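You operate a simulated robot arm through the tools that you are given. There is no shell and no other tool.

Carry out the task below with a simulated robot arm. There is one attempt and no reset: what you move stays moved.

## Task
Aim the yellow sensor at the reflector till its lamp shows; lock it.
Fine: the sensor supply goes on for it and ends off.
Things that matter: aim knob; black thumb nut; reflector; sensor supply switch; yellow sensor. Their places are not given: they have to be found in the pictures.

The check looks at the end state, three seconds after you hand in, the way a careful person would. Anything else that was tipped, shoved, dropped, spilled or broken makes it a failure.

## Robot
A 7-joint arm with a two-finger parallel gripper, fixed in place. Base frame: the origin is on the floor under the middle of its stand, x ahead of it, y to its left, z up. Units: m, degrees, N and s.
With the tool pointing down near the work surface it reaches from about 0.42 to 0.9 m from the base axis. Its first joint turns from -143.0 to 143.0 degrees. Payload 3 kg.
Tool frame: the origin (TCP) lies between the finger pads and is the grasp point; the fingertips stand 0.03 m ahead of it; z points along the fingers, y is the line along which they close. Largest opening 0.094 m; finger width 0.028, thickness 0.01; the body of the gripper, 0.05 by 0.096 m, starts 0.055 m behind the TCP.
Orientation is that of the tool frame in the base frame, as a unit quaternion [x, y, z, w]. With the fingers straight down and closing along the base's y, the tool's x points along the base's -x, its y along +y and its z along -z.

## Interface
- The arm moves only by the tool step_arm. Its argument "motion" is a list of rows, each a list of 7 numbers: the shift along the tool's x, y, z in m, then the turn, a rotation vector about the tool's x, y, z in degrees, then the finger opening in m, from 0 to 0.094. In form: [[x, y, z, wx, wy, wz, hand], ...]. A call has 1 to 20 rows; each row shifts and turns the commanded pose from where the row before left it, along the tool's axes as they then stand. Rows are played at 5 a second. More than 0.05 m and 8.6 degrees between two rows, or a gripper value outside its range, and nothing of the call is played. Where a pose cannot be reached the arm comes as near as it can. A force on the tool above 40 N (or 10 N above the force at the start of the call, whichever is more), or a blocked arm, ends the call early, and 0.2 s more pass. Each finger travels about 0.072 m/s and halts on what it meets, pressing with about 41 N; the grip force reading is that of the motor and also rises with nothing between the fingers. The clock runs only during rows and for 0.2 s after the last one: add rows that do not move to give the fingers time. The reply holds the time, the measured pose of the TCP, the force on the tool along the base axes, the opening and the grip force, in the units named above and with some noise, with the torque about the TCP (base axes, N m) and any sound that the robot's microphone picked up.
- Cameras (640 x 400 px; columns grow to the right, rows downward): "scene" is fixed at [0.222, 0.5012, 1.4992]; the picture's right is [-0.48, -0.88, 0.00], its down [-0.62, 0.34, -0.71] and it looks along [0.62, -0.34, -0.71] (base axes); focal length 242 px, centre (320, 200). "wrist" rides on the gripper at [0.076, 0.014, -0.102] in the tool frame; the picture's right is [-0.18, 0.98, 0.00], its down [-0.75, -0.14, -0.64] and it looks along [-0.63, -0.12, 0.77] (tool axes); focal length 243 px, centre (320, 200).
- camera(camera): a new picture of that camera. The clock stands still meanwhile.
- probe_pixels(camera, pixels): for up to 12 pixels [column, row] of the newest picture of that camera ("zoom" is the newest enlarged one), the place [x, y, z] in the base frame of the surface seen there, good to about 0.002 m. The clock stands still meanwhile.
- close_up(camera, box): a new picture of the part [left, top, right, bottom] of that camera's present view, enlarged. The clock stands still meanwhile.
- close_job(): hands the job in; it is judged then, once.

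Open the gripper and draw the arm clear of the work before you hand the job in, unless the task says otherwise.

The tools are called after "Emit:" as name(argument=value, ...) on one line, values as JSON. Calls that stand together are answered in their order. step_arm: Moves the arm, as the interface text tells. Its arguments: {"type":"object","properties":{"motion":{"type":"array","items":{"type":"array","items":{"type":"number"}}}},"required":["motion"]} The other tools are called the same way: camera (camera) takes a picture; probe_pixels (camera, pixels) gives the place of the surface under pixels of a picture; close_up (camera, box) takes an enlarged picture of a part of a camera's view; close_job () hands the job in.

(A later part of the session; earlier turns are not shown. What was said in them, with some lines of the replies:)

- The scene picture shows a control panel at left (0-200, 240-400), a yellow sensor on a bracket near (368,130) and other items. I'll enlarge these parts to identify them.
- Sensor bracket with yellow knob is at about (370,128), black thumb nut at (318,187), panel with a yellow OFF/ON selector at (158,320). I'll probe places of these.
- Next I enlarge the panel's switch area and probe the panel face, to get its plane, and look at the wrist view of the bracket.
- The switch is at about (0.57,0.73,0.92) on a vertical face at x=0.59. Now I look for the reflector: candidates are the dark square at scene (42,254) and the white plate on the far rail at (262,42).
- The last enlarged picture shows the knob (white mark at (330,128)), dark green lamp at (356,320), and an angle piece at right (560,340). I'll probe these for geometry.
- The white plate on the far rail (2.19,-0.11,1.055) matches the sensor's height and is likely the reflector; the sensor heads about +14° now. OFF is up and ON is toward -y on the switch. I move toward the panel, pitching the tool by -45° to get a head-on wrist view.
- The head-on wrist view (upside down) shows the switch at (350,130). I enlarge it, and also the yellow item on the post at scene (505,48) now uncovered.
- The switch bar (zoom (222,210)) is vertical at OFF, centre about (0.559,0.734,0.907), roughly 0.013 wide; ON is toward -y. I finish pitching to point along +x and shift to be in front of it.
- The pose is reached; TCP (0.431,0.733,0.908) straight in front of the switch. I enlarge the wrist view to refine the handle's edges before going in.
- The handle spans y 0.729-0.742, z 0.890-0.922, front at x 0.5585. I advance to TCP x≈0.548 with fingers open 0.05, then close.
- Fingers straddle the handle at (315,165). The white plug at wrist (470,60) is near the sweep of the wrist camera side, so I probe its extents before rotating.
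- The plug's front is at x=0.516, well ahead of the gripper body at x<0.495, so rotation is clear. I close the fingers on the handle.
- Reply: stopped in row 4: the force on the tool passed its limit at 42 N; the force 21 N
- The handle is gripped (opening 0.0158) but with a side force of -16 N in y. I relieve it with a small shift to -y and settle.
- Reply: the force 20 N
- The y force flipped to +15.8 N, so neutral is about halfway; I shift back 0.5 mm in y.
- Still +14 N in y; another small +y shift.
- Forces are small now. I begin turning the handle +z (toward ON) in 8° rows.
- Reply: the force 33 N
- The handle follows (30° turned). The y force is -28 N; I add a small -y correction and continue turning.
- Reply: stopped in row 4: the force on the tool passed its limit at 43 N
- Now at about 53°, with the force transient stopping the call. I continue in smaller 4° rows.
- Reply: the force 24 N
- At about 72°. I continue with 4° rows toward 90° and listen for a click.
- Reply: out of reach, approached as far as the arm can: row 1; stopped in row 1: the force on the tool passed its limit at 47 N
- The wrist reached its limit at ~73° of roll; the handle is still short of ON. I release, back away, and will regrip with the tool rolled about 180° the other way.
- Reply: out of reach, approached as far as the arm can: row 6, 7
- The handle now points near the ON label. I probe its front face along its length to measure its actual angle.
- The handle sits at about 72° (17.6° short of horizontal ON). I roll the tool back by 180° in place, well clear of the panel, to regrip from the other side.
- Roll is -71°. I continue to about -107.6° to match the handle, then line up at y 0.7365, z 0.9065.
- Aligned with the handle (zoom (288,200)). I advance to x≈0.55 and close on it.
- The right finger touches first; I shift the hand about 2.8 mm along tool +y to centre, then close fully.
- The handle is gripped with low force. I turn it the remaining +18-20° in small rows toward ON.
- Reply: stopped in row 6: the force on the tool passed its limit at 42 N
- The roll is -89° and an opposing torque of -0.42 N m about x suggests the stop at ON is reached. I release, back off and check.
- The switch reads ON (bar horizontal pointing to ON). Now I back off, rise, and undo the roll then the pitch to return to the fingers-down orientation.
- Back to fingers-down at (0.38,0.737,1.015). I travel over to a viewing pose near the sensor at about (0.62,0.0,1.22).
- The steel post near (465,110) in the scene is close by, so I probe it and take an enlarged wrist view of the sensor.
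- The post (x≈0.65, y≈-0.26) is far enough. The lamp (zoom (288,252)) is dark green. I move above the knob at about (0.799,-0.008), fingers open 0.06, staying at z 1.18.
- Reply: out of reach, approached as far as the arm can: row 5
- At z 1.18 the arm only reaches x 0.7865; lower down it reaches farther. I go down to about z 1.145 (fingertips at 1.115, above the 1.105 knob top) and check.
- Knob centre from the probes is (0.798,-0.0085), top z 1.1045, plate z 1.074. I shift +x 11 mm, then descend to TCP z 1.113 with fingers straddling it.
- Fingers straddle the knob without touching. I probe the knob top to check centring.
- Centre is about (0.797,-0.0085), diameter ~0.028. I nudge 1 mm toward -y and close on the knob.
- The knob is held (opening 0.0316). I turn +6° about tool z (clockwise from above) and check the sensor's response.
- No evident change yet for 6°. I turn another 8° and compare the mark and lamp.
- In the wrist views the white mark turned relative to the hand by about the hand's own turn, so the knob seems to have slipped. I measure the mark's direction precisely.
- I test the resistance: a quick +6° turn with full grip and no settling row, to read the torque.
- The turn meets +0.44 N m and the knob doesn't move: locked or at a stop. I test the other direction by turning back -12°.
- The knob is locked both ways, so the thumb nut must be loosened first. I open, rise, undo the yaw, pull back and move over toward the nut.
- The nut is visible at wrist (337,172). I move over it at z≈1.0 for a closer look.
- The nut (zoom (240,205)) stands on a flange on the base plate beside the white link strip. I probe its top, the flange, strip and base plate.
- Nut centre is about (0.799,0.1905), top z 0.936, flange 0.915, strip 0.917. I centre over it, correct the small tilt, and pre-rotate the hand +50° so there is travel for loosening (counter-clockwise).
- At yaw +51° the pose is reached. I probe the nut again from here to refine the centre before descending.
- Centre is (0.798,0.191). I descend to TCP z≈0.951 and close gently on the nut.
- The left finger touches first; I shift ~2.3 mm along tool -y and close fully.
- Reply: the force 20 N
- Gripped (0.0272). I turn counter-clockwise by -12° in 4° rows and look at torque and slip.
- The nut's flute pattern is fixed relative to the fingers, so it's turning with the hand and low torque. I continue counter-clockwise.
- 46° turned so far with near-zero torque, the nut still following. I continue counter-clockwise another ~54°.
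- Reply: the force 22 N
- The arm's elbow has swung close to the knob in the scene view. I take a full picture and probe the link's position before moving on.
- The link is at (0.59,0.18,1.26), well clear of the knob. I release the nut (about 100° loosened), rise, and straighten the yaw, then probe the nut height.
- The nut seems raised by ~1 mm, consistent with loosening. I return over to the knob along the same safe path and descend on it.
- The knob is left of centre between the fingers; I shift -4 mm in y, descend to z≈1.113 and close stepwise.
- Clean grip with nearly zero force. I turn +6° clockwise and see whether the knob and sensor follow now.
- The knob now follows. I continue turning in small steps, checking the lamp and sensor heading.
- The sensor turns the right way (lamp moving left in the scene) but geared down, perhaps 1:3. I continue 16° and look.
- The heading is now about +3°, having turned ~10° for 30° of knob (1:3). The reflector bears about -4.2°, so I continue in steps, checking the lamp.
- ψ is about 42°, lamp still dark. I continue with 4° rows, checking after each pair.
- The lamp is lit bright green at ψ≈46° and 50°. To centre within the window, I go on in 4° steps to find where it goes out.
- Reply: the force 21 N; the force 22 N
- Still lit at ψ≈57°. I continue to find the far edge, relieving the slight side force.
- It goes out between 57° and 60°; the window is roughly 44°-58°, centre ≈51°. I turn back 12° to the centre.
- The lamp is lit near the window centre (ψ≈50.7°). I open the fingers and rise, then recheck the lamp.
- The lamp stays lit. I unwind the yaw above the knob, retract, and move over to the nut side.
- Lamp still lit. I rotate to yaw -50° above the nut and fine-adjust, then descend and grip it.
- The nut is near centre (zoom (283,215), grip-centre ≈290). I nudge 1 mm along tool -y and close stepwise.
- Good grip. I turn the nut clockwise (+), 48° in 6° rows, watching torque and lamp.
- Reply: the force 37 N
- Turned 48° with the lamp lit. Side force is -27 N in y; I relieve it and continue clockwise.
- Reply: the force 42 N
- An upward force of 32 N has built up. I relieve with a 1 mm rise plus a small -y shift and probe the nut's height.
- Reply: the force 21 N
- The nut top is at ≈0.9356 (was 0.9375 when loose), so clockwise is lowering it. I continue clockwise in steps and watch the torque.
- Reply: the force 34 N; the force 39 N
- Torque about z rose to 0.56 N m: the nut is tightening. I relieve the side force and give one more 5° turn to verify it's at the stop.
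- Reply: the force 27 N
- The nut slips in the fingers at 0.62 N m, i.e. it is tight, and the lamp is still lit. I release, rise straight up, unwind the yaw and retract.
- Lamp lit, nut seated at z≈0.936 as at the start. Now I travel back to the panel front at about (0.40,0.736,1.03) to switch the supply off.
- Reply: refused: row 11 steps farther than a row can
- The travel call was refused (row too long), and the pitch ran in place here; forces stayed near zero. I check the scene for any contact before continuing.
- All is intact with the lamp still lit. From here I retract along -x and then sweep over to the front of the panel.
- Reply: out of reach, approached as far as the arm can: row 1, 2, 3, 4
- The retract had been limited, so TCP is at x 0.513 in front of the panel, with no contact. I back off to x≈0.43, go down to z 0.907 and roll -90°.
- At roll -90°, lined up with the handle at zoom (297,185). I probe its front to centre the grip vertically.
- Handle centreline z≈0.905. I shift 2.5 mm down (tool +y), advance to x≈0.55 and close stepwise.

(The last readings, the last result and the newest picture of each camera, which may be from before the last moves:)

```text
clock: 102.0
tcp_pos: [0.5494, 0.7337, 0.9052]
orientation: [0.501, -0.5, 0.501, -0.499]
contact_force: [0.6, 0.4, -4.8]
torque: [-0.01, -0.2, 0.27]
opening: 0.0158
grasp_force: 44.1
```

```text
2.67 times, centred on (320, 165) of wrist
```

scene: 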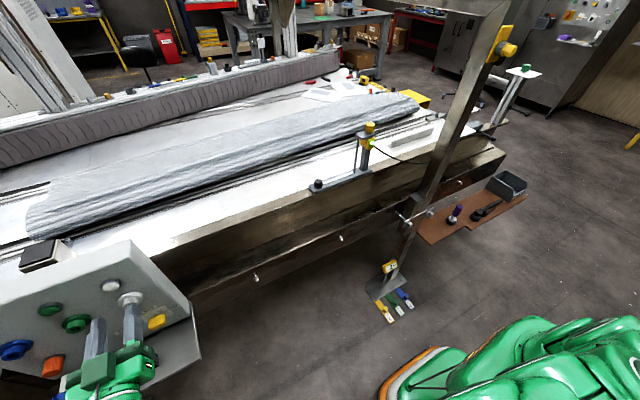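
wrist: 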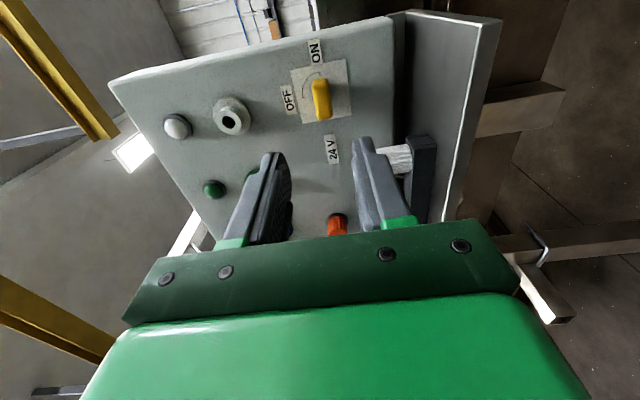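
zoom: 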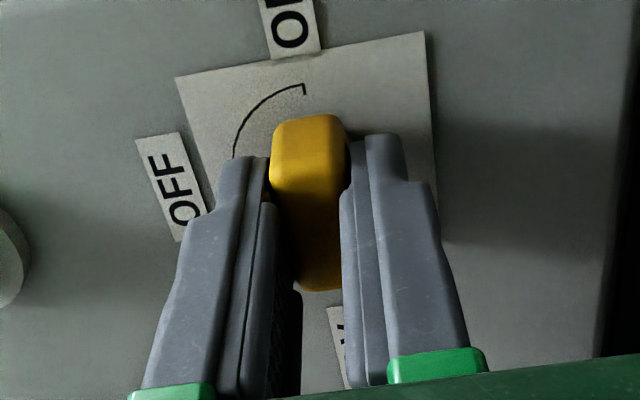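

Well gripped with low force. I turn -30° (toward OFF) in 5° rows.

Emit:
step_arm(motion=[[0, 0, 0, 0, 0, -5, 0.0], [0, 0, 0, 0, 0, -5, 0.0], [0, 0, 0, 0, 0, -5, 0.0], [0, 0, 0, 0, 0, -5, 0.0], [0, 0, 0, 0, 0, -5, 0.0], [0, 0, 0, 0, 0, -5, 0.0]])

Emit:
close_up(camera="wrist", box=[240, 90, 400, 240])

```text
clock: 103.4
tcp_pos: [0.5508, 0.7345, 0.9057]
orientation: [0.614, -0.354, 0.612, -0.352]
contact_force: [-3.8, -11.5, -9.9]
torque: [0.0, -0.41, -0.31]
opening: 0.0161
grasp_force: 44.8
```

```text
2.67 times, centred on (320, 165) of wrist
```

zoom: 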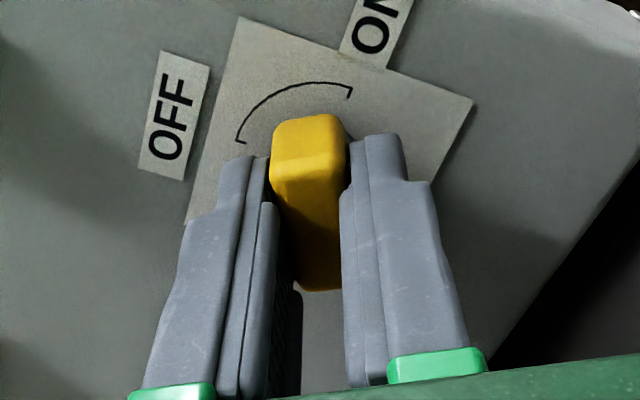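

The handle follows (30° done, forces ~15 N). I continue another 35°.

Emit:
step_arm(motion=[[0, 0, 0, 0, 0, -5, 0.0], [0, 0, 0, 0, 0, -5, 0.0], [0, 0, 0, 0, 0, -5, 0.0], [0, 0, 0, 0, 0, -5, 0.0], [0, 0, 0, 0, 0, -5, 0.0], [0, 0, 0, 0, 0, -5, 0.0], [0, 0, 0, 0, 0, -5, 0.0]])

Emit:
close_up(camera="wrist", box=[240, 90, 400, 240])

Emit:
close_up(camera="scene", box=[340, 110, 400, 150])

```text
clock: 104.1
tcp_pos: [0.547, 0.7334, 0.9068]
orientation: [0.631, -0.315, 0.63, -0.325]
contact_force: [4.1, 2.1, 3.1]
torque: [-0.01, 1.36, 0.5]
opening: 0.0156
grasp_force: 45.1
out of reach, approached as far as the arm can: row 2, 3
stopped in row 3: the force on the tool passed its limit at 83 N (the readings are from after the stop); the commanded pose is now the measured one
```

```text
2.67 times, centred on (320, 165) of wrist
```

zoom: 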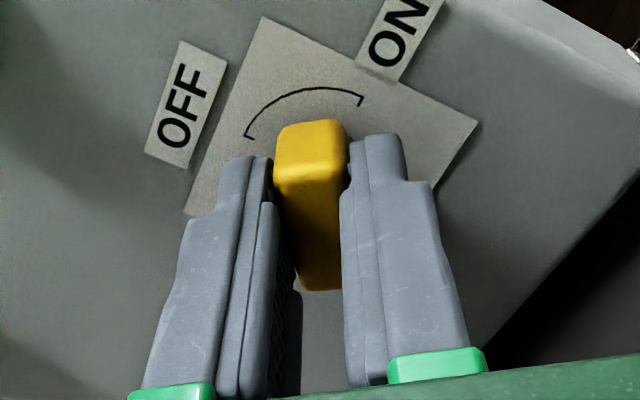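

```text
10.00 times, centred on (370, 130) of scene
```

zoom: 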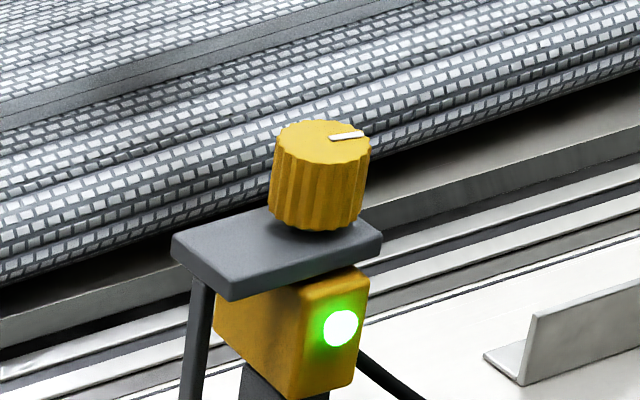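

The wrist hit its other limit at φ≈-127°, with the handle about 36° back from ON. I release, back off, and will regrip at φ≈+54° to finish the turn to OFF.

Emit:
step_arm(motion=[[0, 0, 0, 0, 0, 0, 0.04], [0, 0, 0, 0, 0, 0, 0.04], [0, 0, 0, 0, 0, 0, 0.04], [0, 0, -0.02, 0, 0, 0, 0.04], [0, 0, -0.025, 0, 0, 3, 0.04], [0, 0, -0.03, 0, 0, 8, 0.04], [0, 0, -0.03, 0, 0, 8, 0.04], [0, 0, 0, 0, 0, 8, 0.04], [0, 0, 0, 0, 0, 8, 0.04], [0, 0, 0, 0, 0, 8, 0.04], [0, 0, 0, 0, 0, 8, 0.04], [0, 0, 0, 0, 0, 8, 0.04], [0, 0, 0, 0, 0, 8, 0.04], [0, 0, 0, 0, 0, 8, 0.04], [0, 0, 0, 0, 0, 8, 0.04], [0, 0, 0, 0, 0, 8, 0.04], [0, 0, 0, 0, 0, 8, 0.04], [0, 0, 0, 0, 0, 8, 0.04], [0, 0, 0, 0, 0, 8, 0.04], [0, 0, 0, 0, 0, 8, 0.04]])

Emit:
camera(camera="wrist")

Emit:
close_up(camera="wrist", box=[260, 40, 400, 170])

```text
clock: 108.3
tcp_pos: [0.4413, 0.7307, 0.9053]
orientation: [-0.023, 0.704, -0.014, 0.709]
contact_force: [-0.8, 0.2, -0.3]
torque: [-0.01, 0.03, 0.0]
opening: 0.0399
grasp_force: 0.0
```

```text
taken
```

wrist: 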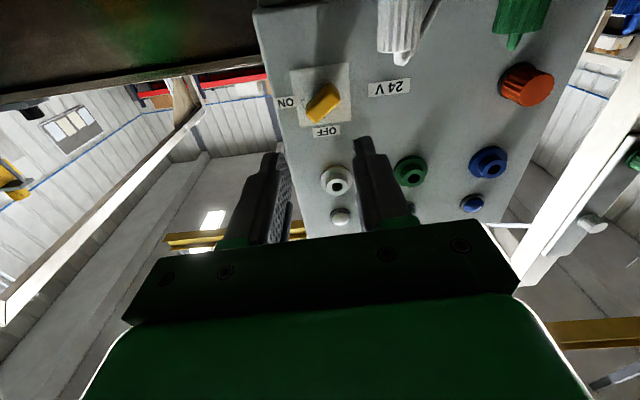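

```text
3.08 times, centred on (330, 105) of wrist
```

zoom: 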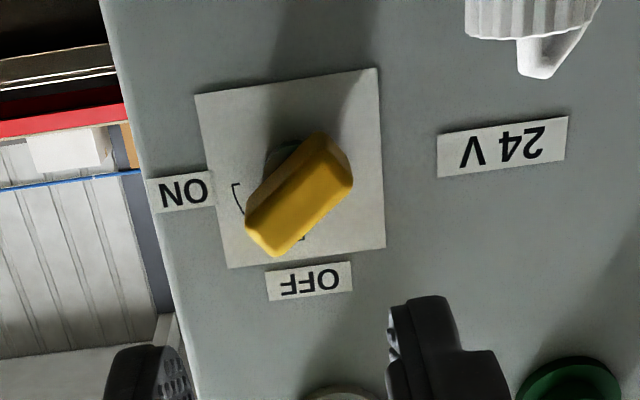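

The handle is tilted about midway, pointing between ON and OFF. I probe its centreline to get the angle.

Emit:
probe_pixels(camera="zoom", pixels=[[275, 225], [325, 170], [300, 197], [285, 195], [315, 205], [265, 240], [340, 165], [288, 240], [255, 215]])

```text
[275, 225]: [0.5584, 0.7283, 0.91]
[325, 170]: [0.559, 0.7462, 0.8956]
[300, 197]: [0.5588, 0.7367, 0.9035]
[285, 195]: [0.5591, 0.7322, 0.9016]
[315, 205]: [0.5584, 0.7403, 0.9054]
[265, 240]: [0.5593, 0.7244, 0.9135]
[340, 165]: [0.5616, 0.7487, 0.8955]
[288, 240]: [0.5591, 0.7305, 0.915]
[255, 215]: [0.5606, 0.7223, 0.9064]
```

The handle is at θ≈53°, centre (0.7365,0.9045). I correct a small tilt, roll to φ≈53°, and line up.

Emit:
step_arm(motion=[[0, 0, 0, 0.7, 0.5, 8, 0.04], [0, 0, 0, 0, 0, 8, 0.04], [0, 0, 0, 0, 0, 8, 0.04], [0, 0, 0, 0, 0, 8, 0.04], [0, 0, 0, 0, 0, 8, 0.04], [0, 0, 0, 0, 0, 8, 0.04], [0, 0, 0, 0, 0, 8, 0.04], [0.0051, 0.0029, 0, 0, 0, 0, 0.04], [0, 0, 0, 0, 0, 0, 0.04]])

Emit:
camera(camera="wrist")

Emit:
close_up(camera="wrist", box=[260, 40, 400, 170])

```text
clock: 110.3
tcp_pos: [0.4408, 0.7364, 0.9055]
orientation: [0.314, 0.634, 0.315, 0.633]
contact_force: [0.7, -0.3, 0.3]
torque: [0.01, -0.01, 0.0]
opening: 0.0399
grasp_force: 0.1
```

```text
taken
```

wrist: 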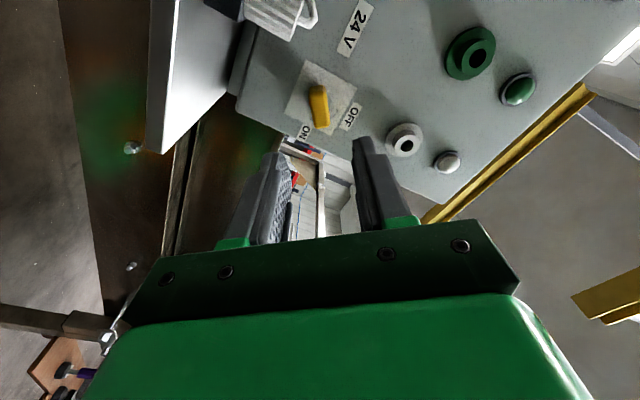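

```text
3.08 times, centred on (330, 105) of wrist
```

zoom: 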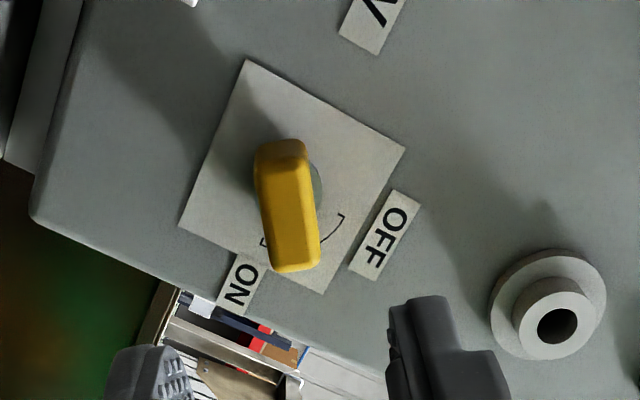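

Aligned at φ=52.7°. I advance to x≈0.55 and close stepwise.

Emit:
step_arm(motion=[[0, -0.0005, 0.03, 0, 0, 0, 0.04], [0, 0, 0.03, 0, 0, 0, 0.04], [0, 0, 0.03, 0, 0, 0, 0.04], [0, 0, 0.019, 0, 0, 0, 0.04], [0, 0, 0, 0, 0, 0, 0.04], [0, 0, 0, 0, 0, 0, 0.026], [0, 0, 0, 0, 0, 0, 0.02], [0, 0, 0, 0, 0, 0, 0.017], [0, 0, 0, 0, 0, 0, 0.014]])

Emit:
close_up(camera="wrist", box=[240, 90, 400, 240])

```text
clock: 112.3
tcp_pos: [0.5512, 0.7377, 0.9028]
orientation: [0.314, 0.634, 0.314, 0.633]
contact_force: [2.9, 4.3, 2.9]
torque: [0.0, 0.11, 0.4]
opening: 0.016
grasp_force: 44.8
```

```text
2.67 times, centred on (320, 165) of wrist
```

zoom: 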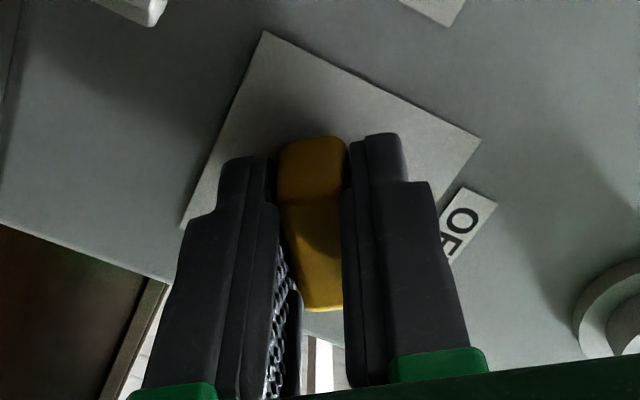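

Gripped, though offset ~2 mm along the handle. I open slightly, shift tool x -2 mm, and regrip for a centred rotation.

Emit:
step_arm(motion=[[0, 0, 0, 0, 0, 0, 0.028], [-0.002, 0, 0, 0, 0, 0, 0.028], [0, 0, 0, 0, 0, 0, 0.02], [0, 0, 0, 0, 0, 0, 0.016], [0, 0, 0, 0, 0, 0, 0.01], [0, 0, 0, 0, 0, -4, 0.0], [0, 0, 0, 0, 0, -4, 0.0], [0, 0, 0, 0, 0, -4, 0.0], [0, 0, 0, 0, 0, -4, 0.0]])

Emit:
close_up(camera="wrist", box=[240, 90, 400, 240])

```text
clock: 114.3
tcp_pos: [0.551, 0.7351, 0.9035]
orientation: [0.223, 0.672, 0.222, 0.671]
contact_force: [25.2, 26.8, -4.3]
torque: [0.01, 0.3, 0.66]
opening: 0.0158
grasp_force: 45.3
```

```text
2.67 times, centred on (320, 165) of wrist
```

zoom: 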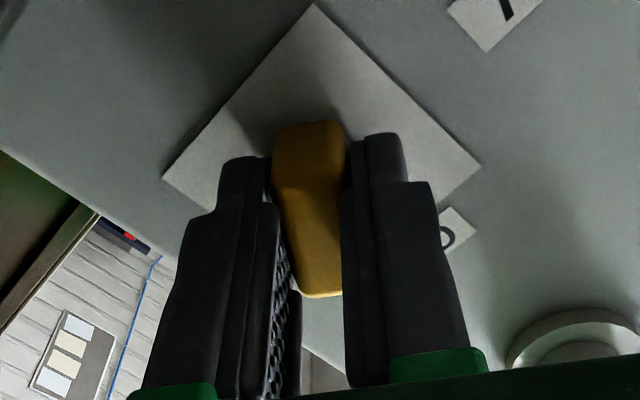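

At φ≈37° the handle follows; I relieve the +y force and continue to φ≈0.

Emit:
step_arm(motion=[[0.0005, 0.0006, 0.0005, 0, 0, 0, 0.0], [0, 0, 0, 0, 0, -4, 0.0], [0, 0, 0, 0, 0, -4, 0.0], [0, 0, 0, 0, 0, -4, 0.0], [0, 0, 0, 0, 0, -4, 0.0], [0, 0, 0, 0, 0, -4, 0.0]])

Emit:
close_up(camera="scene", box=[340, 110, 400, 150])

```text
clock: 115.7
tcp_pos: [0.5514, 0.7348, 0.9044]
orientation: [0.102, 0.701, 0.102, 0.699]
contact_force: [-17.5, -3.0, -12.1]
torque: [0.0, -0.44, -0.35]
opening: 0.016
grasp_force: 44.6
```

```text
10.00 times, centred on (370, 130) of scene
```

zoom: 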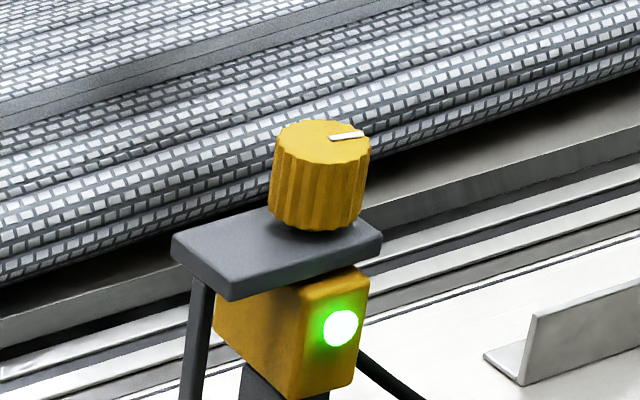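

φ≈17°, lamp still lit. I continue the last ~17° to the OFF stop.

Emit:
step_arm(motion=[[0, 0, -0.0004, 0, 0, -4, 0.0], [0, 0, 0, 0, 0, -4, 0.0], [0, 0, 0, 0, 0, -4, 0.0], [0, 0, 0, 0, 0, -4, 0.0], [0, 0, 0, 0, 0, -2, 0.0]])

Emit:
close_up(camera="wrist", box=[240, 90, 400, 240])

Emit:
close_up(camera="scene", box=[340, 110, 400, 150])

```text
clock: 116.9
tcp_pos: [0.5509, 0.7339, 0.904]
orientation: [-0.008, 0.708, -0.009, 0.706]
contact_force: [-9.1, -12.3, -24.1]
torque: [1.11, -0.1, -0.05]
opening: 0.016
grasp_force: 44.9
```

```text
2.67 times, centred on (320, 165) of wrist
```

zoom: 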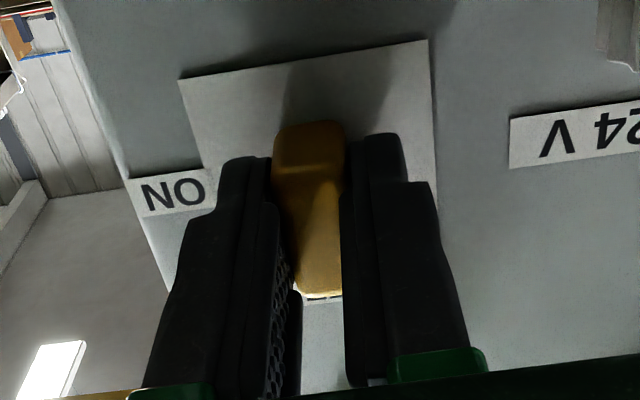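

```text
10.00 times, centred on (370, 130) of scene
```

zoom: 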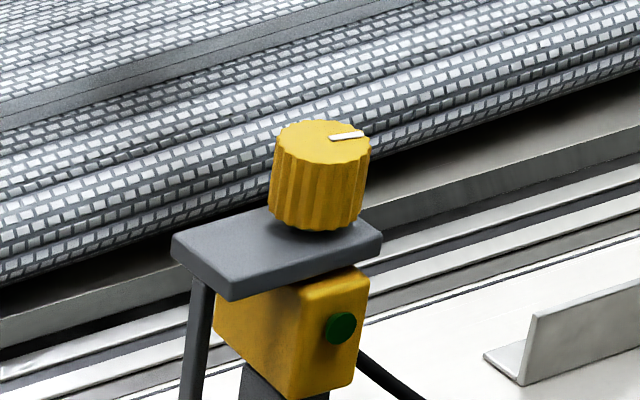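

The lamp has gone out and the torque of +1.1 N m about x shows the OFF stop. I release, back straight off, and inspect.

Emit:
step_arm(motion=[[0, 0, 0, 0, 0, 1, 0.0], [0, 0, 0, 0, 0, 0, 0.04], [0, 0, 0, 0, 0, 0, 0.04], [0, 0, 0, 0, 0, 0, 0.04], [0, 0, -0.02, 0, 0, 0, 0.04], [0, 0, -0.03, 0, 0, 0, 0.04], [0, 0, -0.03, 0, 0, 0, 0.04], [0, 0, -0.03, 0, 0, 0, 0.04], [0, 0, 0, 0, 0, 0, 0.04]])

Emit:
camera(camera="wrist")

Emit:
close_up(camera="wrist", box=[260, 40, 400, 170])

Emit:
probe_pixels(camera="zoom", pixels=[[285, 150], [312, 150], [298, 150], [290, 200], [320, 200], [305, 200], [300, 225], [295, 130]])

Emit:
close_up(camera="scene", box=[60, 260, 220, 360])

```text
clock: 118.9
tcp_pos: [0.4415, 0.735, 0.9044]
orientation: [-0.002, 0.708, -0.002, 0.707]
contact_force: [-0.2, 0.1, -0.4]
torque: [0.0, 0.01, -0.02]
opening: 0.0399
grasp_force: 0.1
```

```text
taken
```

wrist: 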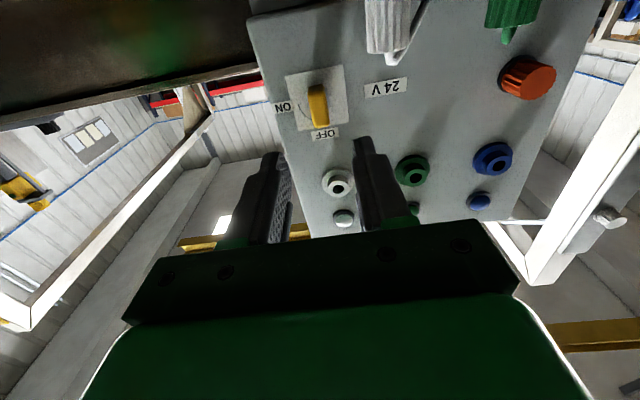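

```text
3.08 times, centred on (330, 105) of wrist
```

zoom: 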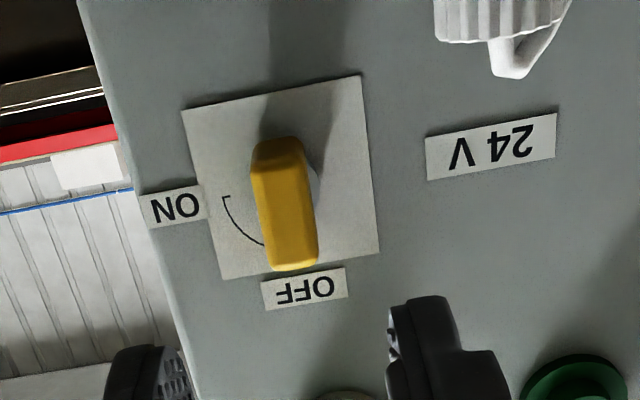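

```text
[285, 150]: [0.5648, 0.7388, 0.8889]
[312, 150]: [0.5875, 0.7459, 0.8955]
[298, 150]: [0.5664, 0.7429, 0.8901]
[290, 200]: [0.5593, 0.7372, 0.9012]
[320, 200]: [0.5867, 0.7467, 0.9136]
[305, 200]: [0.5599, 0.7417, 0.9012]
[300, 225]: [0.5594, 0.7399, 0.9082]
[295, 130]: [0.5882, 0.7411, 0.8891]
```

```text
4.00 times, centred on (140, 310) of scene
```

zoom: 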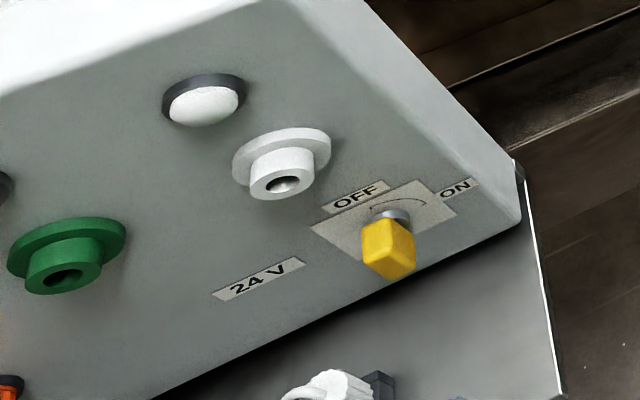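

The switch is vertical at OFF. I open the gripper fully and draw the arm back and up, clear of the panel, then do a last check.

Emit:
step_arm(motion=[[0, 0, -0.03, 0, 0, 0, 0.094], [0, 0, -0.03, 0, 0, 0, 0.094], [-0.03, -0.01, -0.01, 0, 0, 0, 0.094], [-0.04, -0.02, 0, 0, 0, 0, 0.094], [-0.04, -0.03, 0, 0, 0, 0, 0.094], [0, 0, 0, 0, 0, 0, 0.094], [0, 0, 0, 0, 0, 0, 0.094]])

Emit:
camera(camera="scene")

Emit:
close_up(camera="scene", box=[290, 100, 450, 200])

Emit:
close_up(camera="scene", box=[0, 240, 220, 400])

```text
clock: 120.5
tcp_pos: [0.3712, 0.6721, 1.0167]
orientation: [-0.002, 0.708, -0.003, 0.706]
contact_force: [-0.3, 0.0, 0.4]
torque: [0.05, -0.02, -0.01]
opening: 0.0939
grasp_force: 0.0
```

```text
taken
```

scene: 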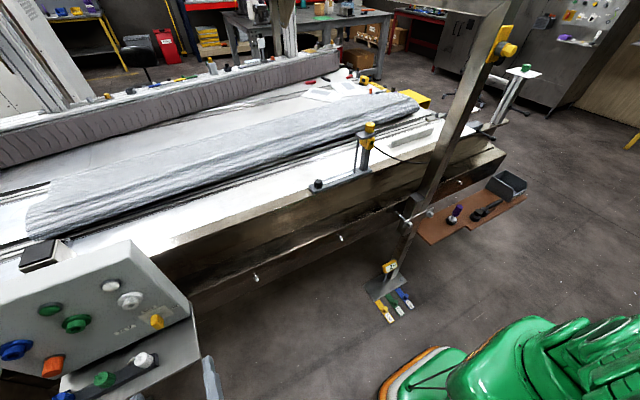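

```text
4.00 times, centred on (370, 150) of scene
```

zoom: 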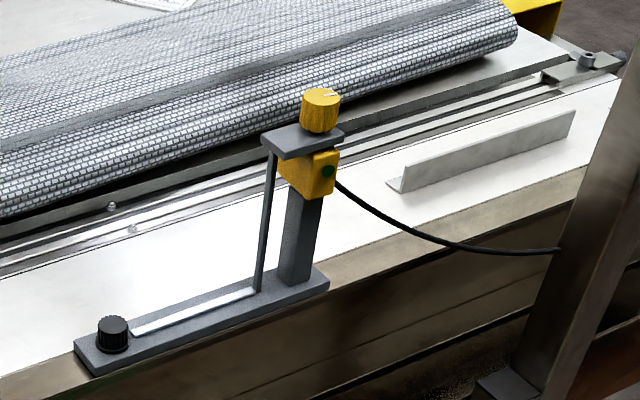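

```text
2.50 times, centred on (110, 320) of scene
```

zoom: 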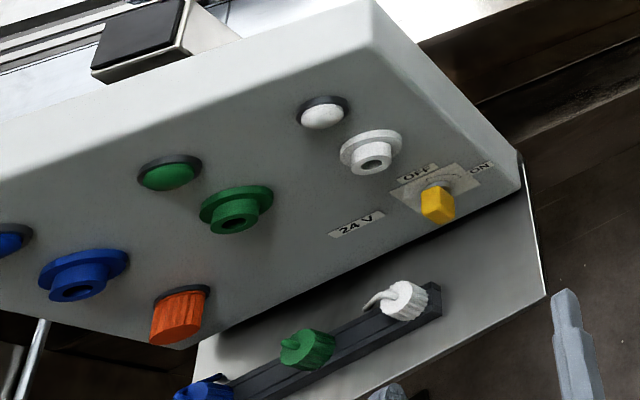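

The final pictures show the sensor aimed and unlit with the supply at OFF, the nut seated, and the panel and surroundings unchanged. The gripper is open and clear, so I hand in.

Emit:
close_job()

```text
The job is handed in.
```

The yellow sensor is aimed at the reflector and locked, the supply switch is back at OFF, and I have handed the job in.

- **Supply on:** I turned the yellow OFF/ON selector on the panel to ON. The wrist ran out of travel partway, so this took two grips, and later so did turning it off.
- **Aiming:** the aim knob would not turn at first because the thumb nut was tight, so I loosened the nut about 100°. I then turned the knob about 51° clockwise until the lamp lit. The lamp stayed lit over roughly 14° of knob travel, and I set the knob near the middle of that.
- **Locking:** I turned the black thumb nut clockwise until it resisted at about 0.6 N m. It sits at the same height as it did at the start. The lamp was still lit afterwards. I did not grip the aim knob again to test that it is locked.
- **Supply off:** I turned the selector back to its OFF stop, and the lamp went out.

During the switch-off turn, the force on the tool briefly peaked at 83 N when the wrist reached its limit. The last pictures show nothing else moved or damaged. The gripper is open and clear of the panel.
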